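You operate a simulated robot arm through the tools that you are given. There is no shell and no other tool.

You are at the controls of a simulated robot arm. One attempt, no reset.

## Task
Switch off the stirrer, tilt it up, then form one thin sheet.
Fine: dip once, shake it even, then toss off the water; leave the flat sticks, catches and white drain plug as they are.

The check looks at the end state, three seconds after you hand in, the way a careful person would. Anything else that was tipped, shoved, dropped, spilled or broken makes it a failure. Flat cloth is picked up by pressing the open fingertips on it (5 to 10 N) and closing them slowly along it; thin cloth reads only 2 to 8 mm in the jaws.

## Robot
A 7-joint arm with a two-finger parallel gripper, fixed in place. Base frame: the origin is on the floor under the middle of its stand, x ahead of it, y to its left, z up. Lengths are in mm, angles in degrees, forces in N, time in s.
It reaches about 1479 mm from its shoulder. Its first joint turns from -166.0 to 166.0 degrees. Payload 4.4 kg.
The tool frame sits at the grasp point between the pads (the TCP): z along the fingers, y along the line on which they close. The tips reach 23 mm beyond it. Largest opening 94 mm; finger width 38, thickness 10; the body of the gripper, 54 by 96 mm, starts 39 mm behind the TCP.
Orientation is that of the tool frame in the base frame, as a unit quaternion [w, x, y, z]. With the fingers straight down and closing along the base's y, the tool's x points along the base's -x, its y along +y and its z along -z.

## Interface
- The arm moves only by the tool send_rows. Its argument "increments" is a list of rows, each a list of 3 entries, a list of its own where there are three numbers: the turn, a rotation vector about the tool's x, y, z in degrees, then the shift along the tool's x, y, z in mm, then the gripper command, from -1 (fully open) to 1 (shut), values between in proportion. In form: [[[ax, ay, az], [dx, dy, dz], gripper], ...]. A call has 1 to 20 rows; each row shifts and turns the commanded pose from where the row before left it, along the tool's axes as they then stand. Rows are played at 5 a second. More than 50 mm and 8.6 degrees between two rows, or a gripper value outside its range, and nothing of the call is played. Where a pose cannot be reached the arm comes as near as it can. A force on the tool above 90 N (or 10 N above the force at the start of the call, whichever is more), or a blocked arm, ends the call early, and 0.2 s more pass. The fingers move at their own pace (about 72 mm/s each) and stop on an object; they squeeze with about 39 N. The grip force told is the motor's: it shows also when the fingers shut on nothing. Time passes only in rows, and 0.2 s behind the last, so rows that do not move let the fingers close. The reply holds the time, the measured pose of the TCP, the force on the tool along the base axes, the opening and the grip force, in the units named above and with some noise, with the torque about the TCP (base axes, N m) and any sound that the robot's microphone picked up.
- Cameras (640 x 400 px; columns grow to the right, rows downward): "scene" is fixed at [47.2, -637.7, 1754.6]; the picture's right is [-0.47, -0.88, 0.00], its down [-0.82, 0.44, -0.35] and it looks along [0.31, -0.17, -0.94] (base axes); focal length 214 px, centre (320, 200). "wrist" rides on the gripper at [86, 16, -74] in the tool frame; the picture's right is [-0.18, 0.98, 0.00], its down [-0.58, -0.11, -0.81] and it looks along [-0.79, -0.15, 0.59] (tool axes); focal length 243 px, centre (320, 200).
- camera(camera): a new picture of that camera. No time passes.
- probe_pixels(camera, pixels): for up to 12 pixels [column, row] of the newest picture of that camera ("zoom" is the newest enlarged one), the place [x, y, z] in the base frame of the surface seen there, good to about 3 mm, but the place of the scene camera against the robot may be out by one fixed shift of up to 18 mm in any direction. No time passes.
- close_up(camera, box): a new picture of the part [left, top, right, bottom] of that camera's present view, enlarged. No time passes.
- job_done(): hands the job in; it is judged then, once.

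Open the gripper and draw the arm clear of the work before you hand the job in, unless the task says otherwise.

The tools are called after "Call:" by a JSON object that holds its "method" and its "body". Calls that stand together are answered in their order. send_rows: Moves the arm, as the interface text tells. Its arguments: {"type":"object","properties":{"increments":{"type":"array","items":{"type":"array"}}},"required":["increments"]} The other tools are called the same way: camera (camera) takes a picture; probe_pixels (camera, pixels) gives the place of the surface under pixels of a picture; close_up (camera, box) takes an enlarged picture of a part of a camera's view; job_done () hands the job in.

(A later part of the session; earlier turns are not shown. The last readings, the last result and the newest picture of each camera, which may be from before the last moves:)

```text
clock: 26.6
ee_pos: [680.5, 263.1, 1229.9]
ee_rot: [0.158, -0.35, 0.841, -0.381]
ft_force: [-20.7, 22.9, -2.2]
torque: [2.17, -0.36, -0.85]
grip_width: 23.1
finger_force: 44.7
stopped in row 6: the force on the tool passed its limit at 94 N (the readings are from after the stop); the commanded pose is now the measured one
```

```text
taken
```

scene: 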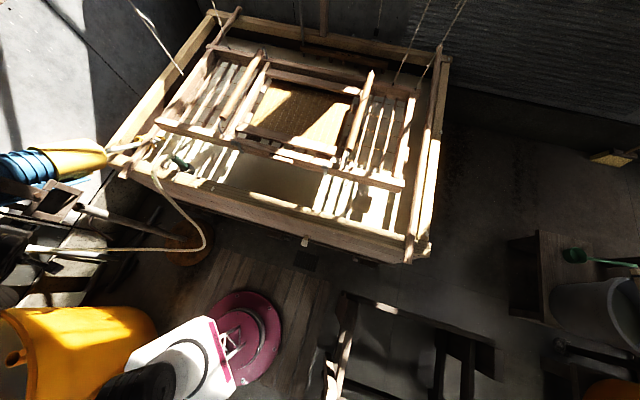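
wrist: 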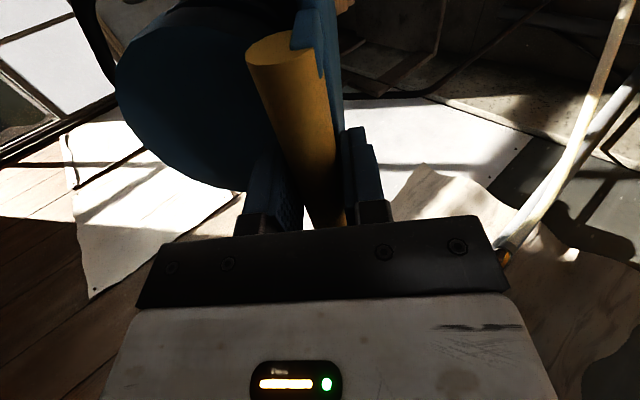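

Gripped: 23 mm in the jaws. I start the tilt gently with two 2° steps about the hinge (N=480, z=1150), reading the forces.

Call:
{"method": "send_rows", "body": {"increments": [[[2, 0, 0], [0, 6.66, 2.24], 1], [[2, 0, 0], [0, 6.66, 2.24], 1], [[0, 0, 0], [0, 0, 0], 1]]}}

```text
clock: 27.4
ee_pos: [676.5, 265.8, 1218.8]
ee_rot: [0.17, -0.343, 0.827, -0.411]
ft_force: [-14.3, 32.4, 35.0]
torque: [1.73, -0.42, -0.8]
grip_width: 24.1
finger_force: 44.7
```

Forces are moderate (about 19 N along the path, 44 N outward). I ease the tool outward slightly and continue a few more 2° steps, then check in the picture that the stirrer follows.

Call:
{"method": "send_rows", "body": {"increments": [[[0, 0, 0], [0, 0, -2], 1], [[2, 0, 0], [0, 6.66, 1.8], 1], [[2, 0, 0], [0, 6.66, 1.8], 1], [[0, 0, 0], [0, 0, 0], 1]]}}

Call:
{"method": "close_up", "body": {"camera": "scene", "box": [0, 80, 240, 230]}}

Call:
{"method": "camera", "body": {"camera": "wrist"}}

```text
clock: 28.4
ee_pos: [672.2, 270.9, 1204.8]
ee_rot: [0.181, -0.339, 0.812, -0.441]
ft_force: [-35.4, 19.9, 26.0]
torque: [1.77, 0.08, -0.68]
grip_width: 24.1
finger_force: 44.8
```

```text
2.67 times, centred on (120, 155) of scene
```

zoom: 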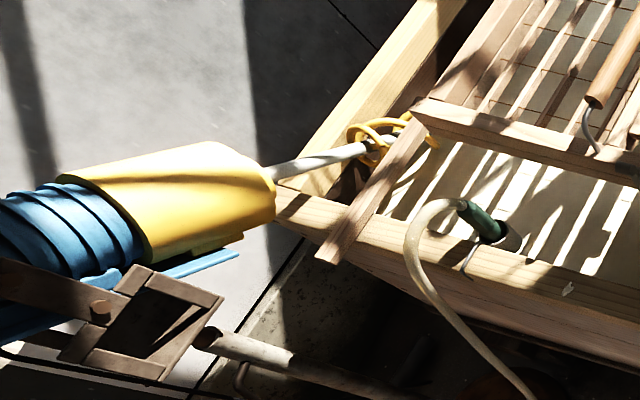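

```text
taken
```

wrist: 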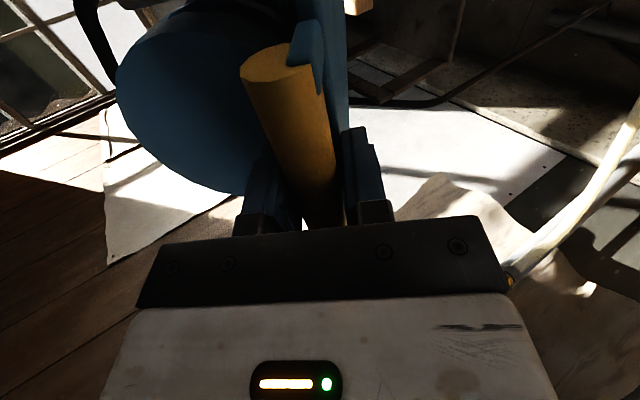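

The whisk has risen and the stirrer follows. I probe the shaft again to measure the actual rotation and hinge position.

Call:
{"method": "probe_pixels", "body": {"camera": "zoom", "pixels": [[295, 168], [320, 160], [345, 152], [360, 150], [240, 160], [180, 160], [210, 262], [95, 310], [375, 130], [375, 160], [395, 125], [425, 135]]}}

```text
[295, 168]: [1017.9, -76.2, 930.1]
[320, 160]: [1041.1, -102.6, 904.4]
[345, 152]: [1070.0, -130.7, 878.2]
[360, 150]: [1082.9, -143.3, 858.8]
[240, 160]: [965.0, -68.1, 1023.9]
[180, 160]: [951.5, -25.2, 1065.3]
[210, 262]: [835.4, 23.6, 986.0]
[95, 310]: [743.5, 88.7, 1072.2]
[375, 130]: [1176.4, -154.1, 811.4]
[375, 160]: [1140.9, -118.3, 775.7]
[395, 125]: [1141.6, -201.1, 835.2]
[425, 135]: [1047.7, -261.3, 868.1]
```

The axis still passes near (N≈480, z≈1152), so the hinge guess holds; the shaft has turned about 5° while I turned the tool 8°. The steady torque suggests the tool leans a little too far, so I turn it back 3° in place to relieve the grip.

Call:
{"method": "send_rows", "body": {"increments": [[[-1.5, 0, 0], [0, 0, 0], 1], [[-1.5, 0, 0], [0, 0, 0], 1], [[0, 0, 0], [0, 0, 0], 1]]}}

```text
clock: 29.2
ee_pos: [672.7, 269.4, 1204.4]
ee_rot: [0.171, -0.343, 0.823, -0.42]
ft_force: [-14.4, 1.7, 15.0]
torque: [1.31, -0.29, -0.97]
grip_width: 22.5
finger_force: 45.1
```

Force dropped to about 20 N. I continue the tilt with four 4° steps.

Call:
{"method": "send_rows", "body": {"increments": [[[4, 0, 0], [0, 13.05, 5.3], 1], [[4, 0, 0], [0, 13.05, 5.3], 1], [[4, 0, 0], [0, 13.05, 5.3], 1], [[4, 0, 0], [0, 13.05, 5.3], 1], [[0, 0, 0], [0, 0, 0], 1]]}}

Call:
{"method": "close_up", "body": {"camera": "scene", "box": [0, 50, 240, 200]}}

```text
clock: 30.4
ee_pos: [667.0, 276.9, 1148.6]
ee_rot: [0.218, -0.316, 0.756, -0.53]
ft_force: [-26.1, 34.5, 4.4]
torque: [2.67, 0.66, -0.4]
grip_width: 24.8
finger_force: 44.9
```

```text
2.67 times, centred on (120, 125) of scene
```

zoom: 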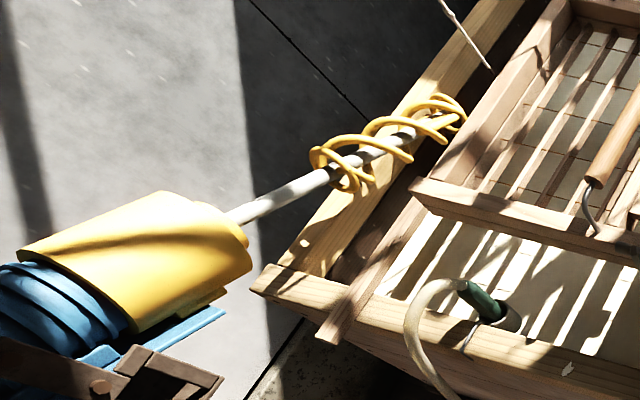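

The whisk is now out of the water and above the left rim at zoom (400,140). Torque on the grip is rising, so I look at the grip with the wrist camera before going on.

Call:
{"method": "camera", "body": {"camera": "wrist"}}

Call:
{"method": "close_up", "body": {"camera": "wrist", "box": [160, 20, 480, 240]}}

```text
taken
```

wrist: 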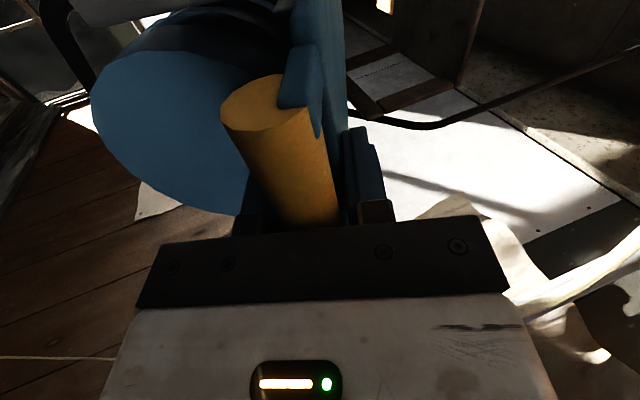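

```text
1.82 times, centred on (320, 130) of wrist
```

zoom: 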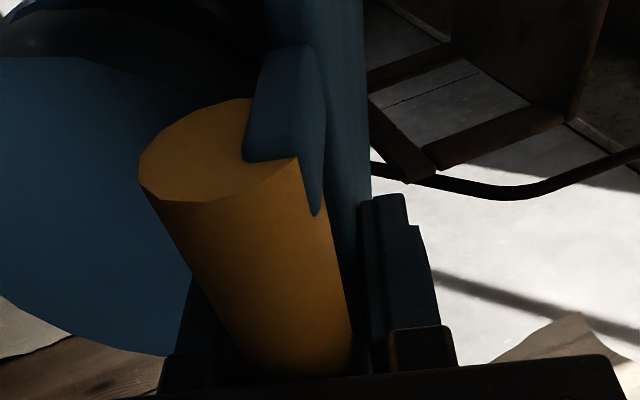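

The handle has slid toward the palm, so my circle is slightly too tight. I probe the handle's end face and side to find its true centre.

Call:
{"method": "probe_pixels", "body": {"camera": "zoom", "pixels": [[200, 150], [160, 160], [245, 110], [190, 195], [270, 170], [250, 270], [220, 230], [300, 290], [100, 150], [150, 320], [285, 100], [345, 150]]}}

```text
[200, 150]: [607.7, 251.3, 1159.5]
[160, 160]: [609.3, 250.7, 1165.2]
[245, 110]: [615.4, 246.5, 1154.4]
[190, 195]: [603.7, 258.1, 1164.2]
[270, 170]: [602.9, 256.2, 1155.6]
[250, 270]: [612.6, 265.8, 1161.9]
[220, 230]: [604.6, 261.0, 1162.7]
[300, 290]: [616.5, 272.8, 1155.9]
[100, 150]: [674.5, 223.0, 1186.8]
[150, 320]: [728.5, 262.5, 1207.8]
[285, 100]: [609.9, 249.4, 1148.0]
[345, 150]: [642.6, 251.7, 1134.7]
```

The handle centre is at about (N=253, z=1159), 23 mm outward of the pads, which puts the true hinge at the lower copper pin (N≈479, z≈1066). I slide the grip 25 mm outward along the fingers so the pads hold the handle properly again.

Call:
{"method": "send_rows", "body": {"increments": [[[0, 0, 0], [0, 0, -6], 1], [[0, 0, 0], [0, -1, -6], 1], [[0, 0, 0], [0, -1, -6], 1], [[0, 0, 0], [0, 0, -5], 1], [[0, 0, 0], [0, 0, 0], 1]]}}

Call:
{"method": "camera", "body": {"camera": "wrist"}}

```text
clock: 31.6
ee_pos: [652.9, 290.4, 1159.5]
ee_rot: [0.217, -0.316, 0.757, -0.529]
ft_force: [20.3, -30.5, -19.2]
torque: [1.75, -0.01, -0.78]
grip_width: 24.0
finger_force: 44.6
```

```text
taken
```

wrist: 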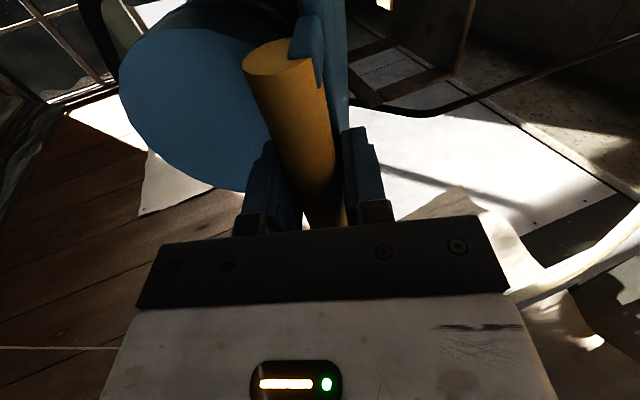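

The grip is centred again and the force along the path is nearly zero, so it is near balance. I continue with 4° steps about the lower pin.

Call:
{"method": "send_rows", "body": {"increments": [[[4, 0, 0], [0, 16.9, 0.5], 1], [[4, 0, 0], [0, 16.9, 0.5], 1], [[4, 0, 0], [0, 16.9, 0.2], 1], [[0, 0, 0], [0, 0, 0], 1]]}}

Call:
{"method": "close_up", "body": {"camera": "scene", "box": [0, 0, 240, 150]}}

Call:
{"method": "camera", "body": {"camera": "wrist"}}

```text
clock: 32.4
ee_pos: [644.5, 299.3, 1125.4]
ee_rot: [0.25, -0.288, 0.703, -0.6]
ft_force: [-17.3, -20.5, 14.7]
torque: [-0.66, 2.09, -0.25]
grip_width: 25.6
finger_force: 45.1
stopped in row 3: the force on the tool passed its limit at 107 N (the readings are from after the stop); the commanded pose is now the measured one
```

```text
2.67 times, centred on (120, 75) of scene
```

zoom: 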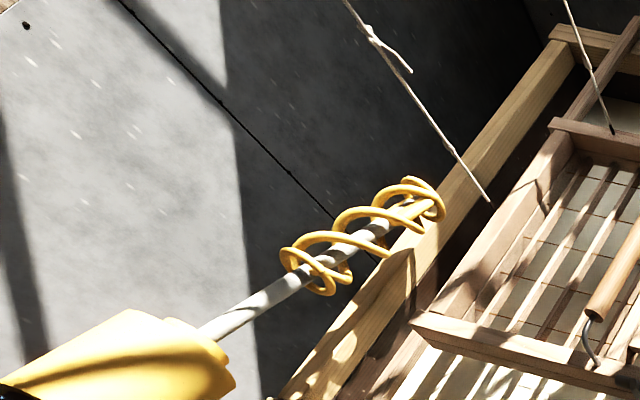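

```text
taken
```

wrist: 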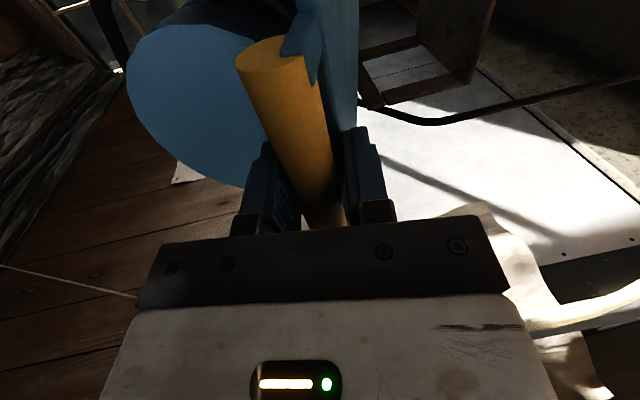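

The force passed its limit at about 28° of tilt, perhaps the upper stop, or a glancing contact; the whisk is clear at zoom (370,230). I try a small 1.5° step to tell a stop from friction.

Call:
{"method": "send_rows", "body": {"increments": [[[1, 0, 0], [0, 4.2, 0], 1], [[0, 0, 0], [0, 0, 0], 1]]}}

```text
clock: 33.1
ee_pos: [645.8, 299.6, 1125.6]
ee_rot: [0.256, -0.282, 0.699, -0.605]
ft_force: [-2.7, -19.6, 12.2]
torque: [-0.8, 1.94, -0.75]
grip_width: 26.6
finger_force: 45.3
stopped in row 2: the force on the tool passed its limit at 93 N (the readings are from after the stop); the commanded pose is now the measured one
```

The tilt is blocked at the same spot, so this looks like the stirrer's upper stop. I probe shaft and whisk for the actual angle, and look at the bracket area.

Call:
{"method": "close_up", "body": {"camera": "scene", "box": [0, 40, 240, 190]}}

Call:
{"method": "probe_pixels", "body": {"camera": "zoom", "pixels": [[215, 222], [240, 207], [265, 192], [300, 172], [180, 250], [100, 240], [430, 85], [400, 80], [350, 120], [320, 165], [60, 320], [200, 300]]}}

Call:
{"method": "camera", "body": {"camera": "scene"}}

```text
2.67 times, centred on (120, 115) of scene
```

zoom: 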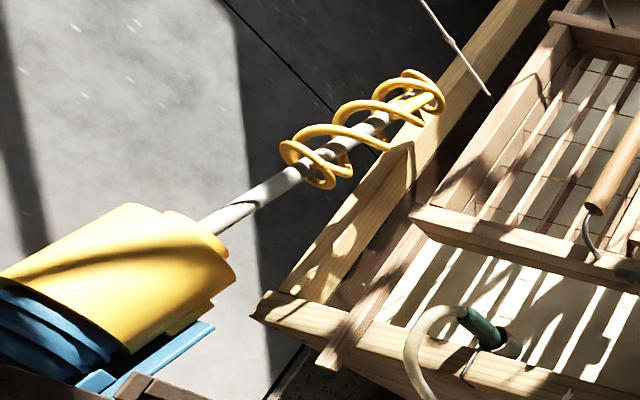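

```text
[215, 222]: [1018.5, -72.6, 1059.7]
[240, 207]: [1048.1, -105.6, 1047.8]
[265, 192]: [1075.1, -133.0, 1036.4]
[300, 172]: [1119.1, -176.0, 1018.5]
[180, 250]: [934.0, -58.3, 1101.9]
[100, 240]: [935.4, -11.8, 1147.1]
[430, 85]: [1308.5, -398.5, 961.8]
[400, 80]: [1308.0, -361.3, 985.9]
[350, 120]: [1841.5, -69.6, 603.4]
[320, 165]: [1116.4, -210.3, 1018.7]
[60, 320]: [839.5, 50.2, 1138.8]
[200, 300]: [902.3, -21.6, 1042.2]
```

```text
taken
```

scene: 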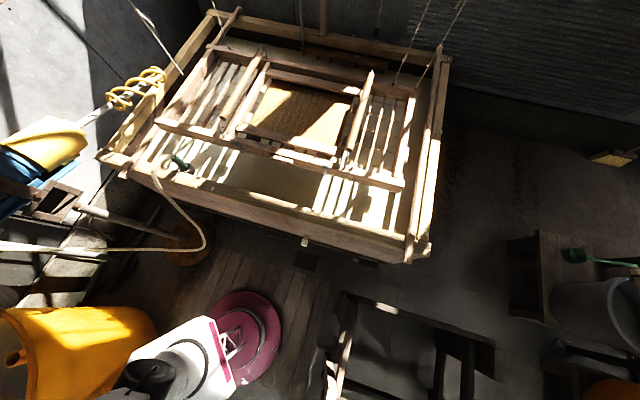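

The shaft is now about 16° below level, with the whisk's lowest point near z=955, clear above the rim. I open the jaws just to about 36 mm, so the upper finger would still catch the handle, to see if the stirrer holds by itself.

Call:
{"method": "send_rows", "body": {"increments": [[[0, 0, 0], [0, 0, 0], 0.35], [[0, 0, 0], [0, 0, 0], 0.22], [[0, 0, 0], [0, 0, 0], 0.22], [[0, 0, 0], [0, 0, 0], 0.22]]}}

Call:
{"method": "camera", "body": {"camera": "wrist"}}

Call:
{"method": "close_up", "body": {"camera": "scene", "box": [0, 40, 240, 190]}}

```text
clock: 34.1
ee_pos: [645.1, 301.5, 1124.1]
ee_rot: [0.256, -0.283, 0.699, -0.605]
ft_force: [0.8, 0.8, 0.5]
torque: [-0.02, -0.02, -0.02]
grip_width: 36.6
finger_force: 0.0
```

```text
taken
```

wrist: 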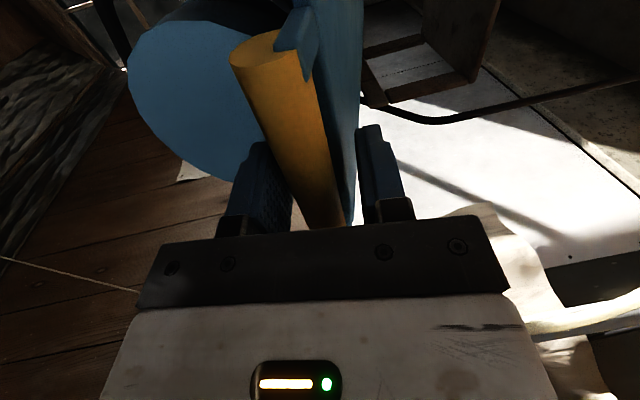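

```text
2.67 times, centred on (120, 115) of scene
```

zoom: 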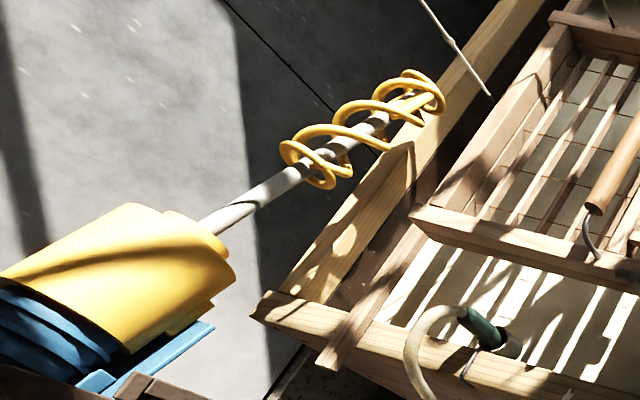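

The force is zero and the stirrer stays put by itself. As a last check that this is its upper stop, I nudge the handle down in small steps with the upper finger only.

Call:
{"method": "send_rows", "body": {"increments": [[[0, 0, 0], [0, 4, 0], 0.22], [[0, 0, 0], [0, 3, 0], 0.22], [[0, 0, 0], [0, 0, 0], 0.22]]}}

```text
clock: 34.9
ee_pos: [644.7, 299.8, 1118.7]
ee_rot: [0.256, -0.284, 0.698, -0.605]
ft_force: [-3.4, 0.5, 10.0]
torque: [-0.18, 0.05, -0.1]
grip_width: 40.8
finger_force: 4.5
```

Contact at about 10 N. I push 3 mm more and watch whether the force climbs.

Call:
{"method": "send_rows", "body": {"increments": [[[0, 0, 0], [0, 1.5, 0], 0.22], [[0, 0, 0], [0, 1.5, 0], 0.22], [[0, 0, 0], [0, 0, 0], 0.22]]}}

Call:
{"method": "camera", "body": {"camera": "wrist"}}

```text
clock: 35.7
ee_pos: [644.4, 302.3, 1116.2]
ee_rot: [0.256, -0.283, 0.699, -0.605]
ft_force: [5.3, -9.2, 22.2]
torque: [-0.09, 0.42, 0.12]
grip_width: 47.1
finger_force: 11.8
```

```text
taken
```

wrist: 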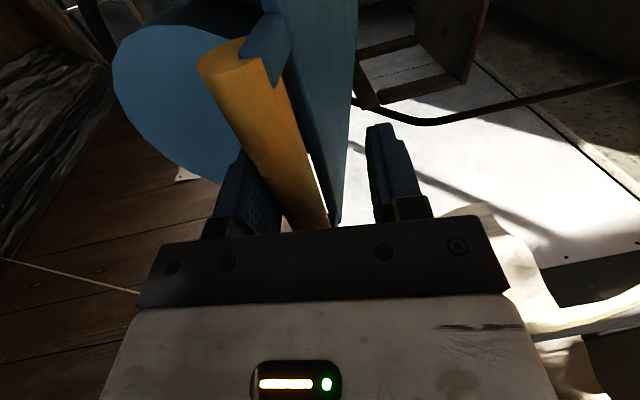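

The force climbs and the jaws are pushed open while the handle stays: that is the upper stop. I relieve the contact, open and back away along the fingers.

Call:
{"method": "send_rows", "body": {"increments": [[[0, 0, 0], [0, -6, 0], 0], [[0, 0, 0], [0, 0, 0], -0.6], [[0, 0, 0], [0, 0, -15], -0.6], [[0, 0, 0], [0, 0, -40], -0.6], [[0, 0, 0], [0, 0, -40], -0.6], [[0, 0, 0], [0, 0, -40], -0.6], [[0, 0, 0], [0, 0, 0], -0.6]]}}

Call:
{"method": "close_up", "body": {"camera": "scene", "box": [0, 40, 240, 190]}}

Call:
{"method": "camera", "body": {"camera": "wrist"}}

```text
clock: 37.3
ee_pos: [550.0, 399.2, 1142.0]
ee_rot: [0.257, -0.283, 0.698, -0.605]
ft_force: [-0.5, 0.1, -0.4]
torque: [0.01, -0.01, -0.01]
grip_width: 75.6
finger_force: 0.2
```

```text
2.67 times, centred on (120, 115) of scene
```

zoom: 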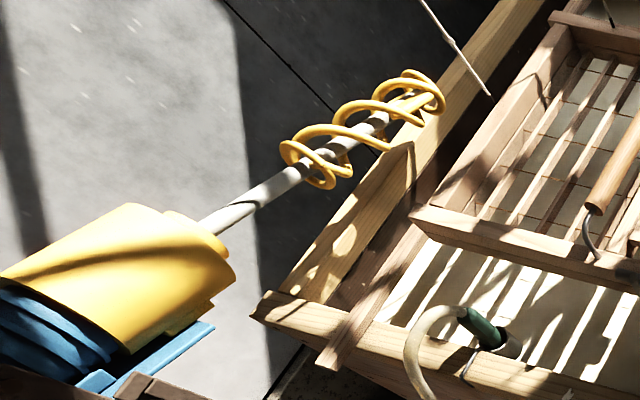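

```text
taken
```

wrist: 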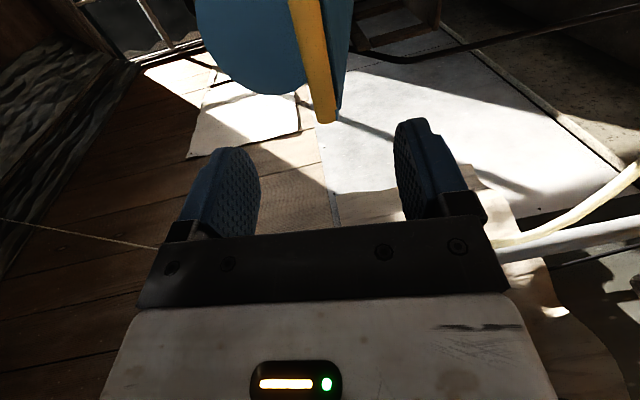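

The stirrer stays tilted with the arm clear. Next I level the tool back to pointing down, rise and yaw 90° to look over the mould.

Call:
{"method": "send_rows", "body": {"increments": [[[-8.23, 0, 0], [0, 0, 0], -1], [[-8.23, 0, 0], [0, 0, 0], -1], [[-8.23, 0, 0], [0, 0, 0], -1], [[-8.23, 0, 0], [0, 0, 0], -1], [[-8.23, 0, 0], [0, 0, 0], -1], [[-8.23, 0, 0], [0, 0, 0], -1], [[-8.23, 0, 0], [0, 0, 0], -1], [[-8.23, 0, 0], [0, 0, 0], -1], [[-8.23, 0, 0], [0, 0, 0], -1], [[-8.23, 0, 0], [0, 0, 0], -1], [[0, 0, 8.5], [0, 0, -27], -1], [[0, 0, 8.5], [0, 0, -27], -1], [[0, 0, 8.5], [0, 0, -27], -1], [[0, 0, 8.5], [0, 0, -27], -1], [[0, 0, 8.5], [0, 0, -27], -1], [[0, 0, 8.5], [0, 0, -27], -1], [[0, 0, 8.5], [0, 0, -27], -1], [[0, 0, 8.5], [0, 0, -27], -1], [[0, 0, 8.5], [0, 0, -27], -1], [[0, 0, 8.5], [0, 0, -27], -1]]}}

```text
clock: 41.5
ee_pos: [548.2, 394.1, 1408.7]
ee_rot: [0.002, 0.343, 0.939, 0.008]
ft_force: [-0.7, -0.5, -1.0]
torque: [-0.03, -0.01, 0.0]
grip_width: 93.8
finger_force: 0.0
```

I finish the yaw and travel to a spot in front of the mould at U≈120, N≈697, z≈1300.

Call:
{"method": "send_rows", "body": {"increments": [[[0, 0, 5], [0, 0, 0], -1], [[0, 0, 0], [-29.4, -39.3, 3], -1], [[0, 0, 0], [-29.4, -39.3, 3], -1], [[0, 0, 0], [-29.4, -39.3, 3], -1], [[0, 0, 0], [-29.4, -39.3, 3], -1], [[0, 0, 0], [-29.4, -39.3, 3], -1], [[0, 0, 0], [-29.4, -39.3, 3], -1], [[0, 0, 0], [-29.4, -39.3, 3], -1], [[0, 0, 0], [-29.4, -39.3, 3], -1], [[0, 0, 0], [-29.4, -39.3, 3], -1], [[0, 0, 0], [-29.4, -39.3, 3], -1], [[0, 0, 0], [-29.4, -39.3, 3], -1], [[0, 0, 0], [-29.4, -39.3, 3], -1], [[0, 0, 0], [-29.4, -39.3, 3], -1], [[0, 0, 0], [-29.4, -39.3, 3], -1], [[0, 0, 0], [-29.4, -39.3, 3], -1], [[0, 0, 0], [-29.4, -39.3, 3], -1], [[0, 0, 0], [-29.4, -39.3, 3], -1], [[0, 0, 0], [-29.4, -39.3, 3], -1], [[0, 0, 0], [-29.4, -39.3, 3], -1]]}}

Call:
{"method": "camera", "body": {"camera": "wrist"}}

Call:
{"method": "camera", "body": {"camera": "scene"}}

```text
clock: 45.7
ee_pos: [413.8, -527.3, 1339.6]
ee_rot: [0.002, 0.383, 0.924, 0.008]
ft_force: [0.0, -0.4, 0.1]
torque: [-0.01, 0.0, 0.02]
grip_width: 93.6
finger_force: 0.0
```

```text
taken
```

wrist: 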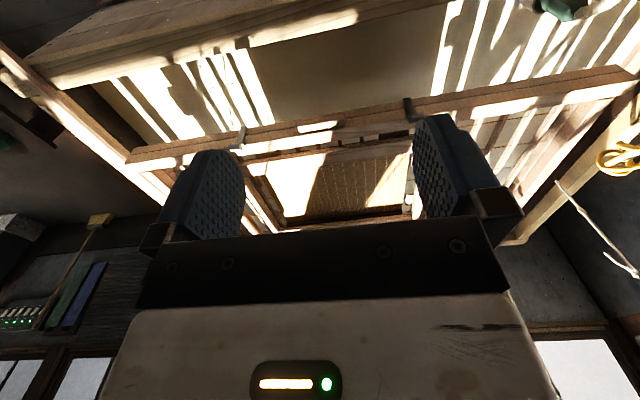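

```text
taken
```

scene: 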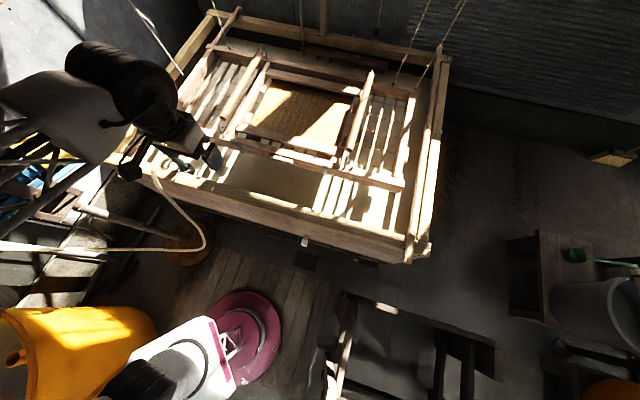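

The mould is seen upside down and partly hidden behind the fingers. I go higher and further forward and lean the view steeper to see the handles, catches and mat.

Call:
{"method": "send_rows", "body": {"increments": [[[0, 0, 0], [-20, 0, -40], -1], [[0, 0, 0], [-20, 0, -40], -1], [[0, 0, 0], [-20, 0, -40], -1], [[0, 0, 0], [-20, 0, -40], -1], [[0, 0, 0], [-20, 0, -40], -1], [[0, 7, 0], [0, 0, 0], -1], [[0, 7, 0], [0, 0, 0], -1], [[0, 7, 0], [0, 0, 0], -1], [[0, 0, 0], [0, 0, 0], -1]]}}

Call:
{"method": "camera", "body": {"camera": "wrist"}}

```text
clock: 47.7
ee_pos: [483.0, -602.8, 1533.0]
ee_rot: [-0.139, 0.378, 0.913, 0.066]
ft_force: [0.7, -0.1, 0.3]
torque: [-0.02, 0.02, 0.05]
grip_width: 94.2
finger_force: 0.1
out of reach, approached as far as the arm can: row 8
```

```text
taken
```

wrist: 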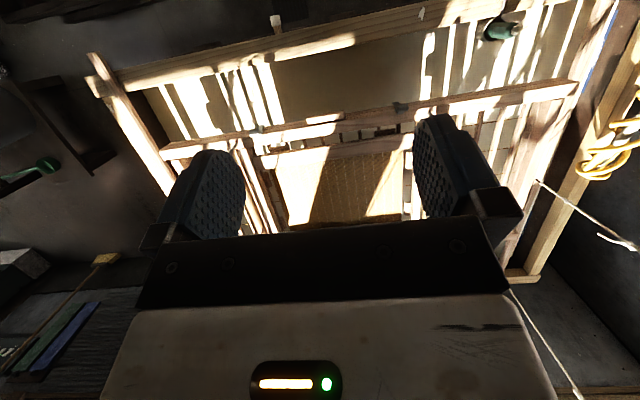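

The steeper lean is at the arm's reach limit; the scene camera gives enough of the mould. I enlarge it piece by piece: front bar with the catches, each handle, and the rope ends.

Call:
{"method": "close_up", "body": {"camera": "scene", "box": [200, 110, 300, 172]}}

Call:
{"method": "close_up", "body": {"camera": "scene", "box": [280, 120, 420, 208]}}

Call:
{"method": "close_up", "body": {"camera": "scene", "box": [320, 50, 440, 125]}}

Call:
{"method": "close_up", "body": {"camera": "scene", "box": [190, 10, 320, 91]}}

```text
6.40 times, centred on (250, 141) of scene
```

zoom: 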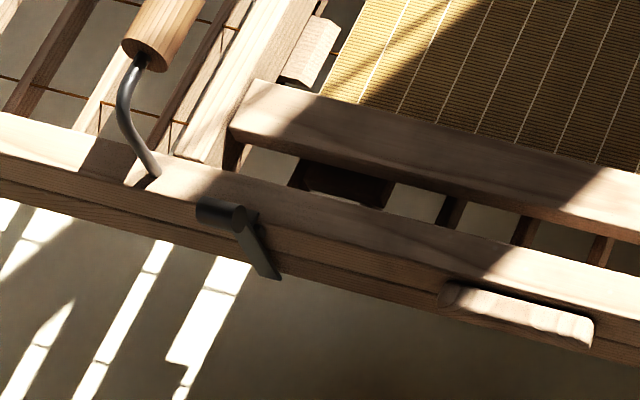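

```text
4.55 times, centred on (350, 164) of scene
```

zoom: 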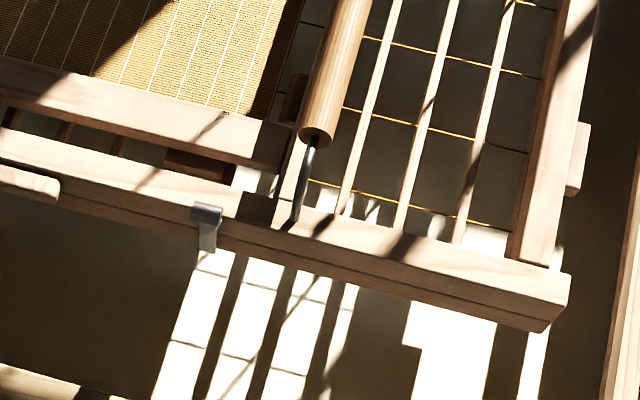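

```text
5.33 times, centred on (380, 88) of scene
```

zoom: 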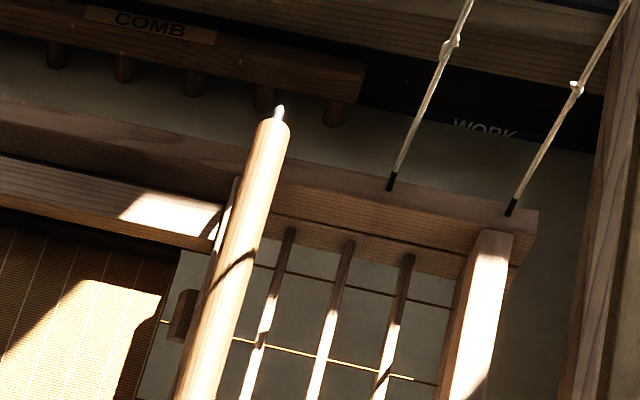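

```text
4.92 times, centred on (255, 50) of scene
```

zoom: 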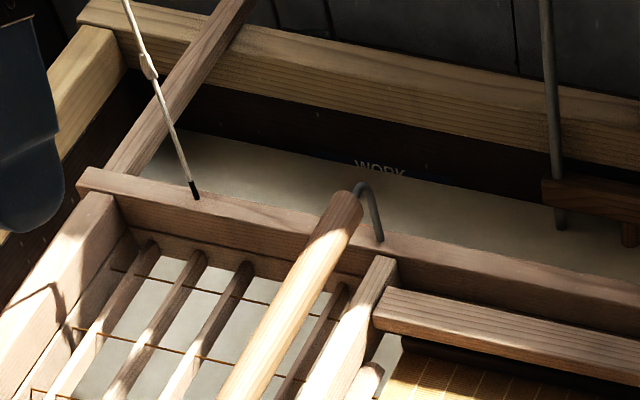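

The frame is hung by white cords, there is a "COMB" on a rod and "WORK" marks on the vat's back wall. I probe cord ends, the frame's thickness, catches, and handle ends.

Call:
{"method": "probe_pixels", "body": {"camera": "scene", "pixels": [[183, 74], [180, 69], [160, 38], [229, 47], [222, 30], [393, 84], [404, 60], [415, 88], [428, 66], [462, 5], [432, 5], [303, 40]]}}

Call:
{"method": "close_up", "body": {"camera": "scene", "box": [150, 60, 230, 130]}}

Call:
{"method": "close_up", "body": {"camera": "scene", "box": [380, 90, 470, 270]}}

Call:
{"method": "close_up", "body": {"camera": "scene", "box": [220, 0, 420, 60]}}

```text
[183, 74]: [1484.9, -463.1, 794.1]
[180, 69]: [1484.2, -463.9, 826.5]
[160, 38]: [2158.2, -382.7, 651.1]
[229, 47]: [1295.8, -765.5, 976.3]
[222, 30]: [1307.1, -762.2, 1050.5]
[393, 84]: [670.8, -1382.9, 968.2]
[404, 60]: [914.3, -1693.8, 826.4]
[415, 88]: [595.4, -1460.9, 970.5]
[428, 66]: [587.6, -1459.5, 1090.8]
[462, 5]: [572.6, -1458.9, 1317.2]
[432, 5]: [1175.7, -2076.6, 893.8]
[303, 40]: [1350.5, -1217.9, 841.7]
```

```text
5.71 times, centred on (190, 95) of scene
```

zoom: 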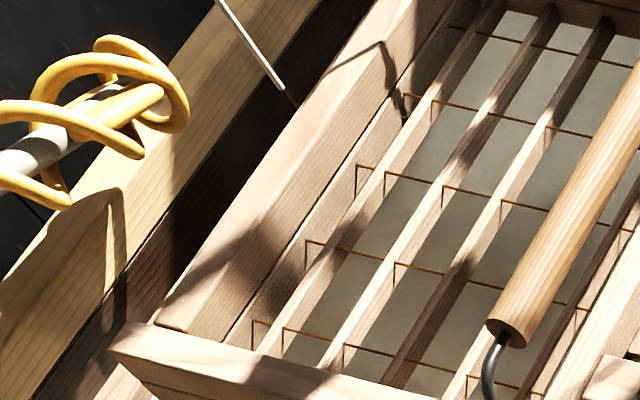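

```text
2.22 times, centred on (425, 180) of scene
```

zoom: 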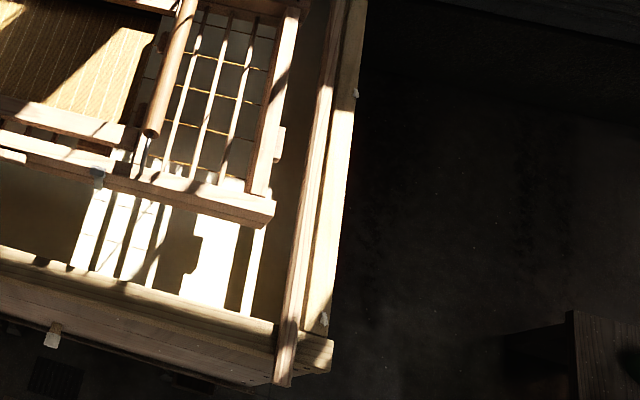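

```text
3.20 times, centred on (320, 30) of scene
```

zoom: 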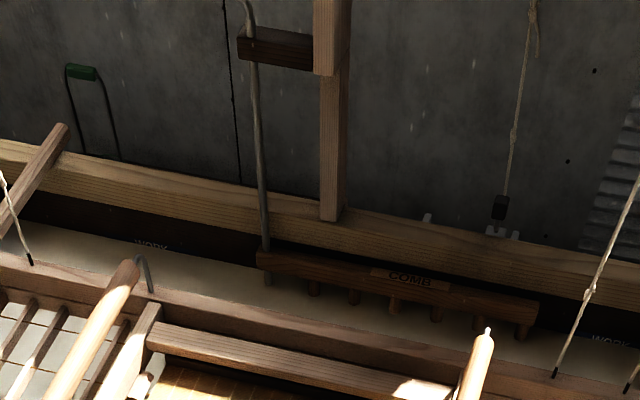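

I probe the small wooden tab on the front bar near scene (282,157), the similar tab on the right side near (411,130), the catches and the deckle corners.

Call:
{"method": "probe_pixels", "body": {"camera": "scene", "pixels": [[272, 155], [282, 158], [291, 161], [275, 151], [285, 154], [291, 163], [237, 145], [241, 150], [324, 166], [326, 172], [408, 125], [411, 128]]}}

Call:
{"method": "probe_pixels", "body": {"camera": "scene", "pixels": [[240, 125], [334, 155], [272, 67], [355, 88], [265, 90], [350, 100], [250, 118], [335, 142], [222, 128], [223, 137], [343, 165], [350, 150]]}}

Call:
{"method": "close_up", "body": {"camera": "scene", "box": [262, 143, 302, 168]}}

Call:
{"method": "close_up", "body": {"camera": "scene", "box": [225, 135, 257, 160]}}

Call:
{"method": "close_up", "body": {"camera": "scene", "box": [310, 155, 342, 180]}}

```text
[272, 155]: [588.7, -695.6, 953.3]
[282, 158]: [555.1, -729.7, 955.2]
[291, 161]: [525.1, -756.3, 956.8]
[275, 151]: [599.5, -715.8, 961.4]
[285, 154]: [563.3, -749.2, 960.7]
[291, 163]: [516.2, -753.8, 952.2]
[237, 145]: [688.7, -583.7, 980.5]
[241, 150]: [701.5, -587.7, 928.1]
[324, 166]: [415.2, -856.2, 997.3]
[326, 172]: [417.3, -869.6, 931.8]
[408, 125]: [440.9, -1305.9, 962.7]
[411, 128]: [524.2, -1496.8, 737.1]
```

```text
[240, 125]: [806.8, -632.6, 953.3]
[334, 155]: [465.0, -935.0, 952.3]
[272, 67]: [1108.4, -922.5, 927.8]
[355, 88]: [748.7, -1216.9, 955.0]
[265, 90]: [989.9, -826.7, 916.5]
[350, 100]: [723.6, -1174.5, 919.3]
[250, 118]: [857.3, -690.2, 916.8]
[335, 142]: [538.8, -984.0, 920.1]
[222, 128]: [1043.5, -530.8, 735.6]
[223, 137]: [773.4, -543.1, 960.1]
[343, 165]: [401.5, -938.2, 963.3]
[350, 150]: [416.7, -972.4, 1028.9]
```

```text
16.00 times, centred on (282, 156) of scene
```

zoom: 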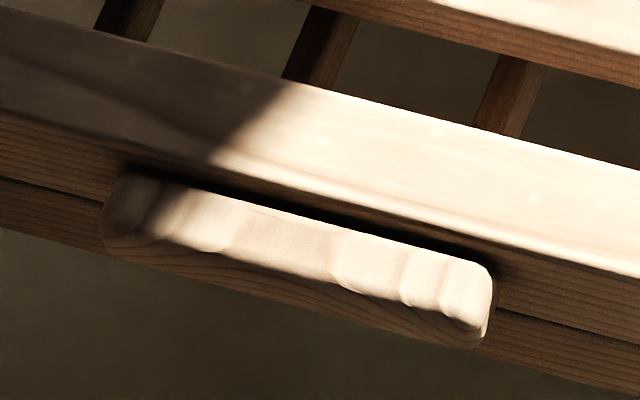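

```text
16.00 times, centred on (241, 148) of scene
```

zoom: 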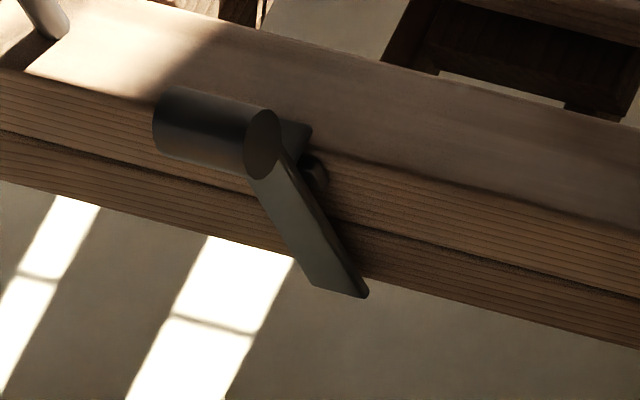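

```text
16.00 times, centred on (326, 168) of scene
```

zoom: 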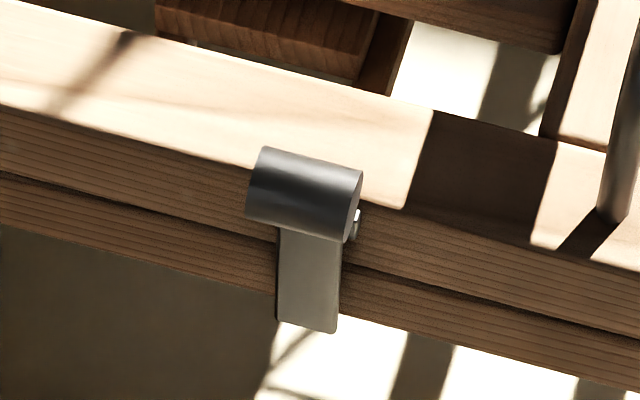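

The front bar carries a carved, finger-grooved grip at U≈72–172, N≈905, z≈955, midway between the two handles. I look closer at the cords from the wrist view to see how the frame hangs.

Call:
{"method": "close_up", "body": {"camera": "wrist", "box": [440, 60, 640, 185]}}

Call:
{"method": "close_up", "body": {"camera": "wrist", "box": [480, 150, 640, 400]}}

Call:
{"method": "probe_pixels", "body": {"camera": "wrist", "pixels": [[541, 183], [545, 187], [560, 199], [580, 215], [612, 236], [515, 295], [530, 320], [552, 352], [575, 390], [500, 240], [520, 275], [580, 85]]}}

```text
3.20 times, centred on (540, 122) of wrist
```

zoom: 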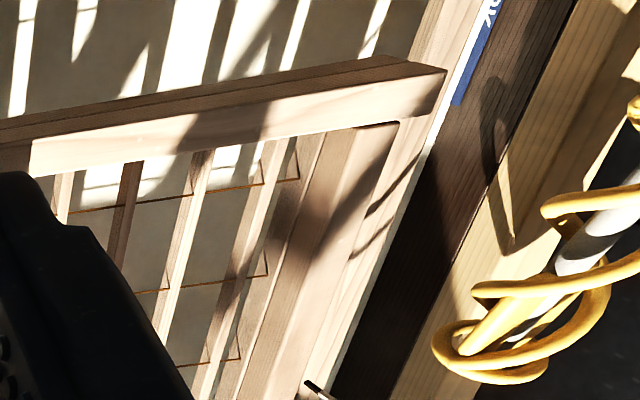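

```text
1.60 times, centred on (560, 275) of wrist
```

zoom: 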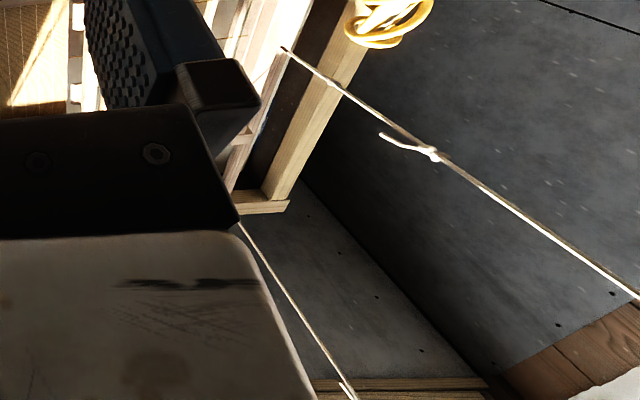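

```text
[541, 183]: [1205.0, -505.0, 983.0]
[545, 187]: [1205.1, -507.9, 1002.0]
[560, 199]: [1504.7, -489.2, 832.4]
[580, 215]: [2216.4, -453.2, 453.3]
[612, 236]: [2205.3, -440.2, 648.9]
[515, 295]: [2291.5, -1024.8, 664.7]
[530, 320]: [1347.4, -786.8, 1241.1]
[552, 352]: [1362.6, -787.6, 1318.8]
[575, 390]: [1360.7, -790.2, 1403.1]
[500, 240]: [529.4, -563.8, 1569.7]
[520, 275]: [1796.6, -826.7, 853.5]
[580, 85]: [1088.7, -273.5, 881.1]
```

The left cord ties to the frame's left end at (1205,-505,980), another to the back-left. I level the tool and shift right to view the right side, its carved block and the cords there.

Call:
{"method": "send_rows", "body": {"increments": [[[0, -5.9, 0], [0, 0, 20], -1], [[0, -5.9, 0], [0, 0, 20], -1], [[0, -5.9, 0], [0, 0, 20], -1], [[0, 0, 0], [0, -45, 10], -1], [[0, 0, 0], [0, -45, 10], -1], [[0, 0, 0], [0, -45, 10], -1], [[0, 0, 0], [0, -45, 0], -1], [[0, 0, 0], [0, -45, 0], -1], [[0, 0, 0], [0, -45, 0], -1], [[0, 0, 0], [0, -45, 0], -1], [[0, 0, 0], [0, 0, 0], -1]]}}

Call:
{"method": "camera", "body": {"camera": "wrist"}}

```text
clock: 50.1
ee_pos: [253.1, -813.5, 1440.1]
ee_rot: [0.004, 0.384, 0.923, 0.007]
ft_force: [-0.2, 0.2, -0.4]
torque: [0.0, -0.01, 0.01]
grip_width: 94.0
finger_force: 0.1
```

```text
taken
```

wrist: 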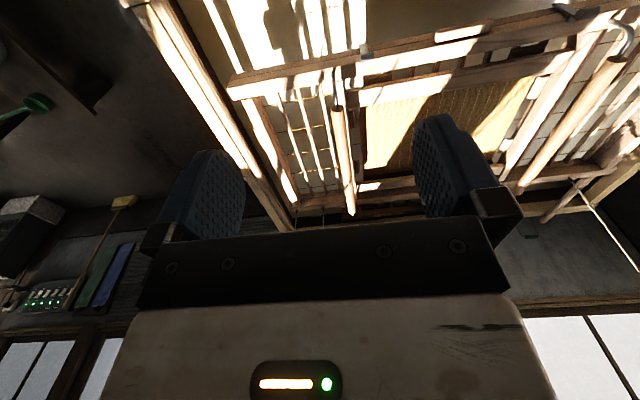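

I enlarge the right part of the frame and the front edge in this view.

Call:
{"method": "close_up", "body": {"camera": "wrist", "box": [210, 60, 430, 235]}}

Call:
{"method": "close_up", "body": {"camera": "wrist", "box": [400, 0, 640, 150]}}

Call:
{"method": "close_up", "body": {"camera": "wrist", "box": [420, 100, 640, 237]}}

Call:
{"method": "close_up", "body": {"camera": "wrist", "box": [0, 180, 160, 340]}}

```text
2.29 times, centred on (320, 148) of wrist
```

zoom: 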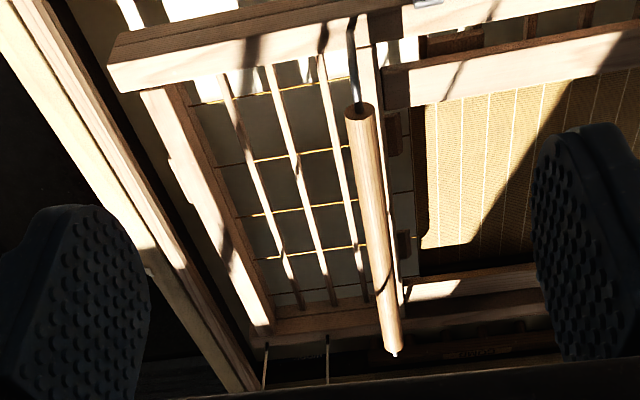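

```text
2.67 times, centred on (520, 75) of wrist
```

zoom: 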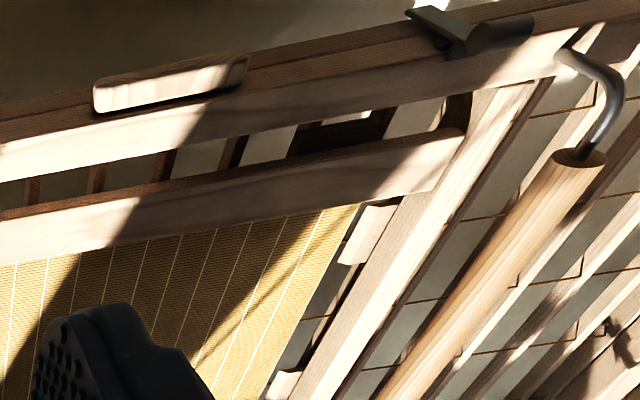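

```text
2.91 times, centred on (530, 168) of wrist
```

zoom: 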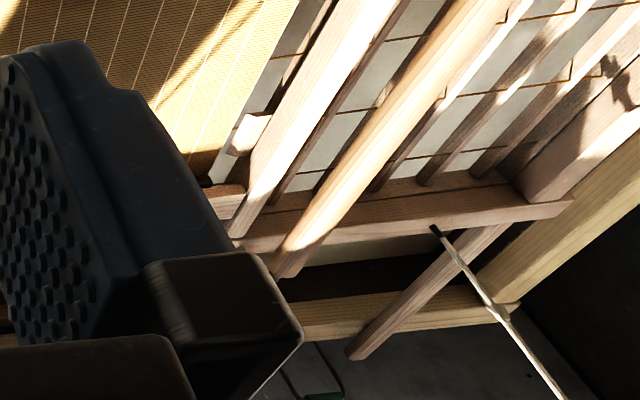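

```text
2.50 times, centred on (80, 260) of wrist
```

zoom: 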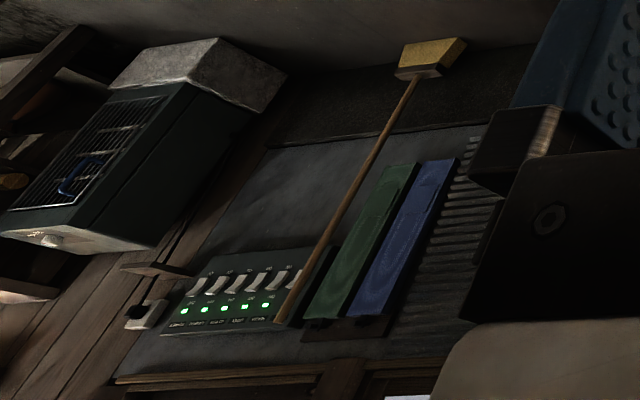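

I probe the right-hand cords and the right handle's ends from this view, since the wrist camera has no fixed offset.

Call:
{"method": "probe_pixels", "body": {"camera": "wrist", "pixels": [[296, 218], [296, 225], [323, 214], [323, 226], [336, 108], [350, 208], [352, 214], [333, 75], [234, 92], [345, 72], [360, 62], [300, 212]]}}

Call:
{"method": "close_up", "body": {"camera": "wrist", "box": [270, 180, 390, 235]}}

Call:
{"method": "close_up", "body": {"camera": "wrist", "box": [420, 0, 500, 50]}}

```text
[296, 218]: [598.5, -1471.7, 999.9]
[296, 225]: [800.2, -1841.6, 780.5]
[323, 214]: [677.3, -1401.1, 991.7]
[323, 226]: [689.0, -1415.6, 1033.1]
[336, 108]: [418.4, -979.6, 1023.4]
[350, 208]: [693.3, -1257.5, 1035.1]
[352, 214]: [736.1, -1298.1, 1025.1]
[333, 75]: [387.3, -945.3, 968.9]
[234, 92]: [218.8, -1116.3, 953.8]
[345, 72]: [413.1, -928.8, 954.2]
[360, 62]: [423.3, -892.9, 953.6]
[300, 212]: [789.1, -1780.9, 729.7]
```

```text
5.33 times, centred on (330, 208) of wrist
```

zoom: 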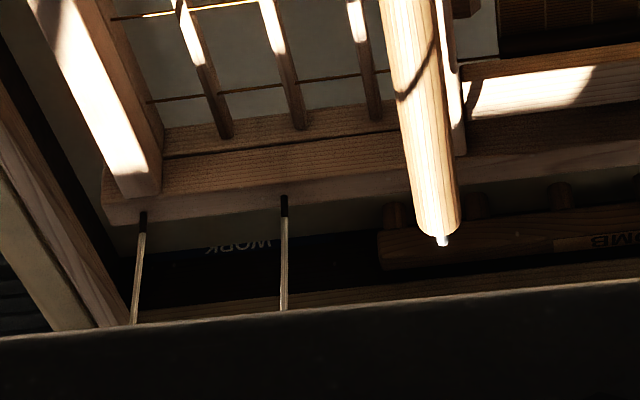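

```text
8.00 times, centred on (460, 25) of wrist
```

zoom: 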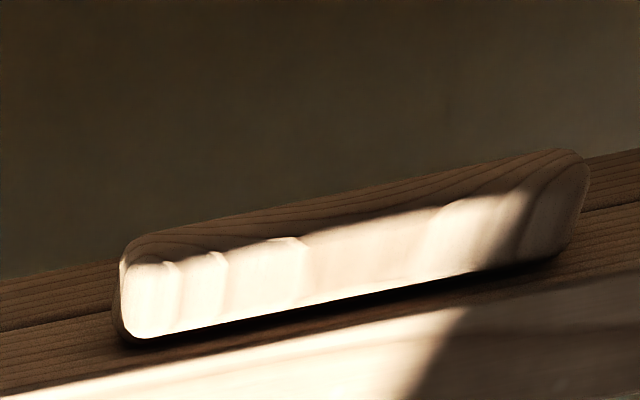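

The right handle's rear end is just a stub, while the front grip in the middle looks solid. I probe the grip's faces, bar faces and gaps accurately from the wrist view.

Call:
{"method": "close_up", "body": {"camera": "wrist", "box": [400, 0, 528, 80]}}

Call:
{"method": "probe_pixels", "body": {"camera": "zoom", "pixels": [[190, 180], [300, 155], [420, 120], [310, 125], [200, 155], [440, 100], [300, 200], [320, 260], [330, 300], [340, 330], [300, 175], [480, 115]]}}

```text
5.00 times, centred on (464, 40) of wrist
```

zoom: 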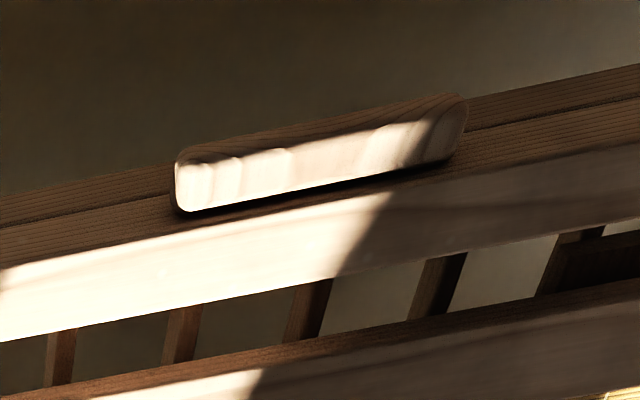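

```text
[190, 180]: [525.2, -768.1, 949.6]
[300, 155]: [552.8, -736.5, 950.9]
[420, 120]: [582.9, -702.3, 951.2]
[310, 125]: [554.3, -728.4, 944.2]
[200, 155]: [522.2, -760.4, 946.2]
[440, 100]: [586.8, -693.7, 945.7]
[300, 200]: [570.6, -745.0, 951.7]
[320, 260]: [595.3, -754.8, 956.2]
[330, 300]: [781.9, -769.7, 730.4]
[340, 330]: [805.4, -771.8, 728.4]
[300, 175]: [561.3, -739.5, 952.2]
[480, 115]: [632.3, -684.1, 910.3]
```

The front bar's top is at z≈955, N≈922–960, with the grip on its front (N≈905–918); clamping across both is about 55 mm. I travel to above the grip (U≈124, N≈932) and turn the tool so the jaws close along the vat's depth.

Call:
{"method": "send_rows", "body": {"increments": [[[0, 0, 0], [0, 27, 40], -0.6], [[0, 0, 0], [0, 27, 40], -0.6], [[0, 0, 0], [0, 27, 40], -0.6], [[0, 0, 0], [0, 27, 40], -0.6], [[0, 0, 0], [0, 27, 40], -0.6], [[0, 0, 0], [0, 27, 40], -0.6], [[0, 0, 0], [-36, 22, 10], -0.6], [[0, 0, 0], [-36, 22, 10], -0.6], [[0, 0, 0], [-36, 22, 10], -0.6], [[0, 0, 0], [-36, 22, 10], -0.6], [[0, 0, 0], [-34, 22, 10], -0.6], [[0, 0, -8.2], [0, 0, 0], -0.6], [[0, 0, -8.2], [0, 0, 0], -0.6], [[0, 0, -8.2], [0, 0, 0], -0.6], [[0, 0, -8.2], [0, 0, 0], -0.6], [[0, 0, -8.2], [0, 0, 0], -0.6], [[0, 0, -8.2], [0, 0, 0], -0.6], [[0, 0, -8.2], [0, 0, 0], -0.6], [[0, 0, -8.2], [0, 0, 0], -0.6], [[0, 0, -8.2], [0, 0, 0], -0.6]]}}

Call:
{"method": "camera", "body": {"camera": "wrist"}}

Call:
{"method": "camera", "body": {"camera": "scene"}}

```text
clock: 54.3
ee_pos: [573.9, -745.9, 1156.3]
ee_rot: [0.007, -0.249, 0.969, 0.003]
ft_force: [0.8, -0.7, 0.6]
torque: [0.01, 0.0, -0.02]
grip_width: 75.0
finger_force: 0.1
```

```text
taken
```

wrist: 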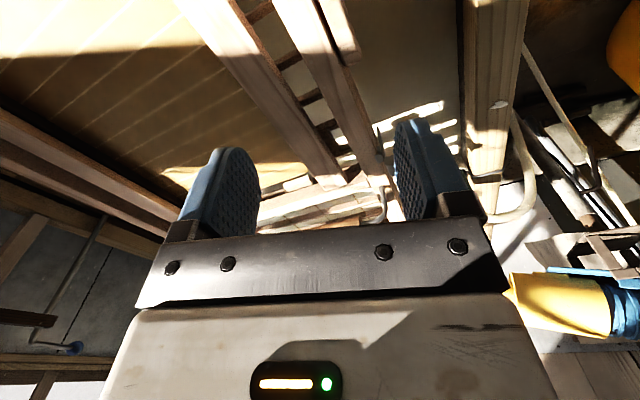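

```text
taken
```

scene: 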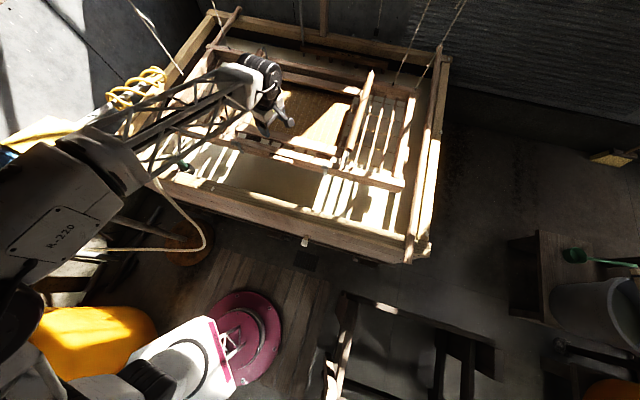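

Now at U≈122, N≈933, z=1156 with jaws at 75 mm. I finish the yaw and descend 110 mm, then check alignment over the bar.

Call:
{"method": "send_rows", "body": {"increments": [[[0, 0, -8.1], [0, 0, 0], -0.6], [[0, 0, -8.1], [0, 0, 0], -0.6], [[0, 0, 0], [0, 0, 37], -0.6], [[0, 0, 0], [0, 0, 37], -0.6], [[0, 0, 0], [0, 0, 36], -0.6], [[0, 0, 0], [0, 0, 0], -0.6]]}}

Call:
{"method": "camera", "body": {"camera": "wrist"}}

Call:
{"method": "close_up", "body": {"camera": "wrist", "box": [160, 20, 480, 220]}}

```text
clock: 55.7
ee_pos: [574.2, -745.8, 1043.6]
ee_rot: [0.008, -0.382, 0.924, 0.003]
ft_force: [-0.3, 0.9, 0.2]
torque: [0.01, -0.01, 0.02]
grip_width: 75.4
finger_force: 0.1
```

```text
taken
```

wrist: 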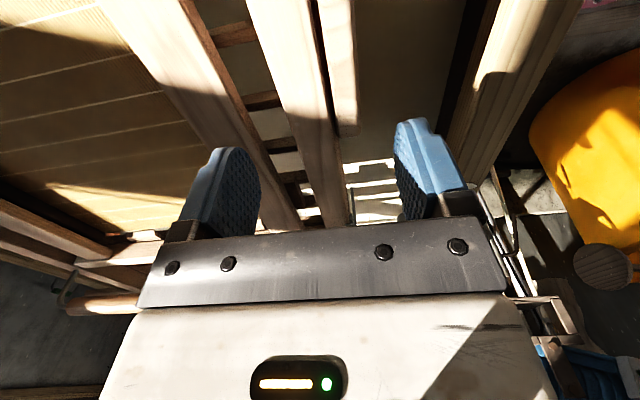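

```text
2.00 times, centred on (320, 120) of wrist
```

zoom: 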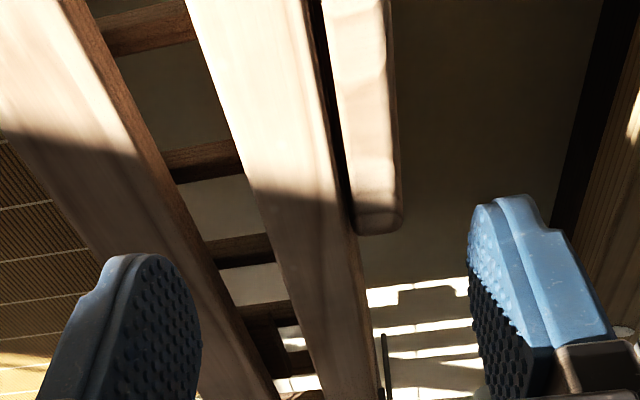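

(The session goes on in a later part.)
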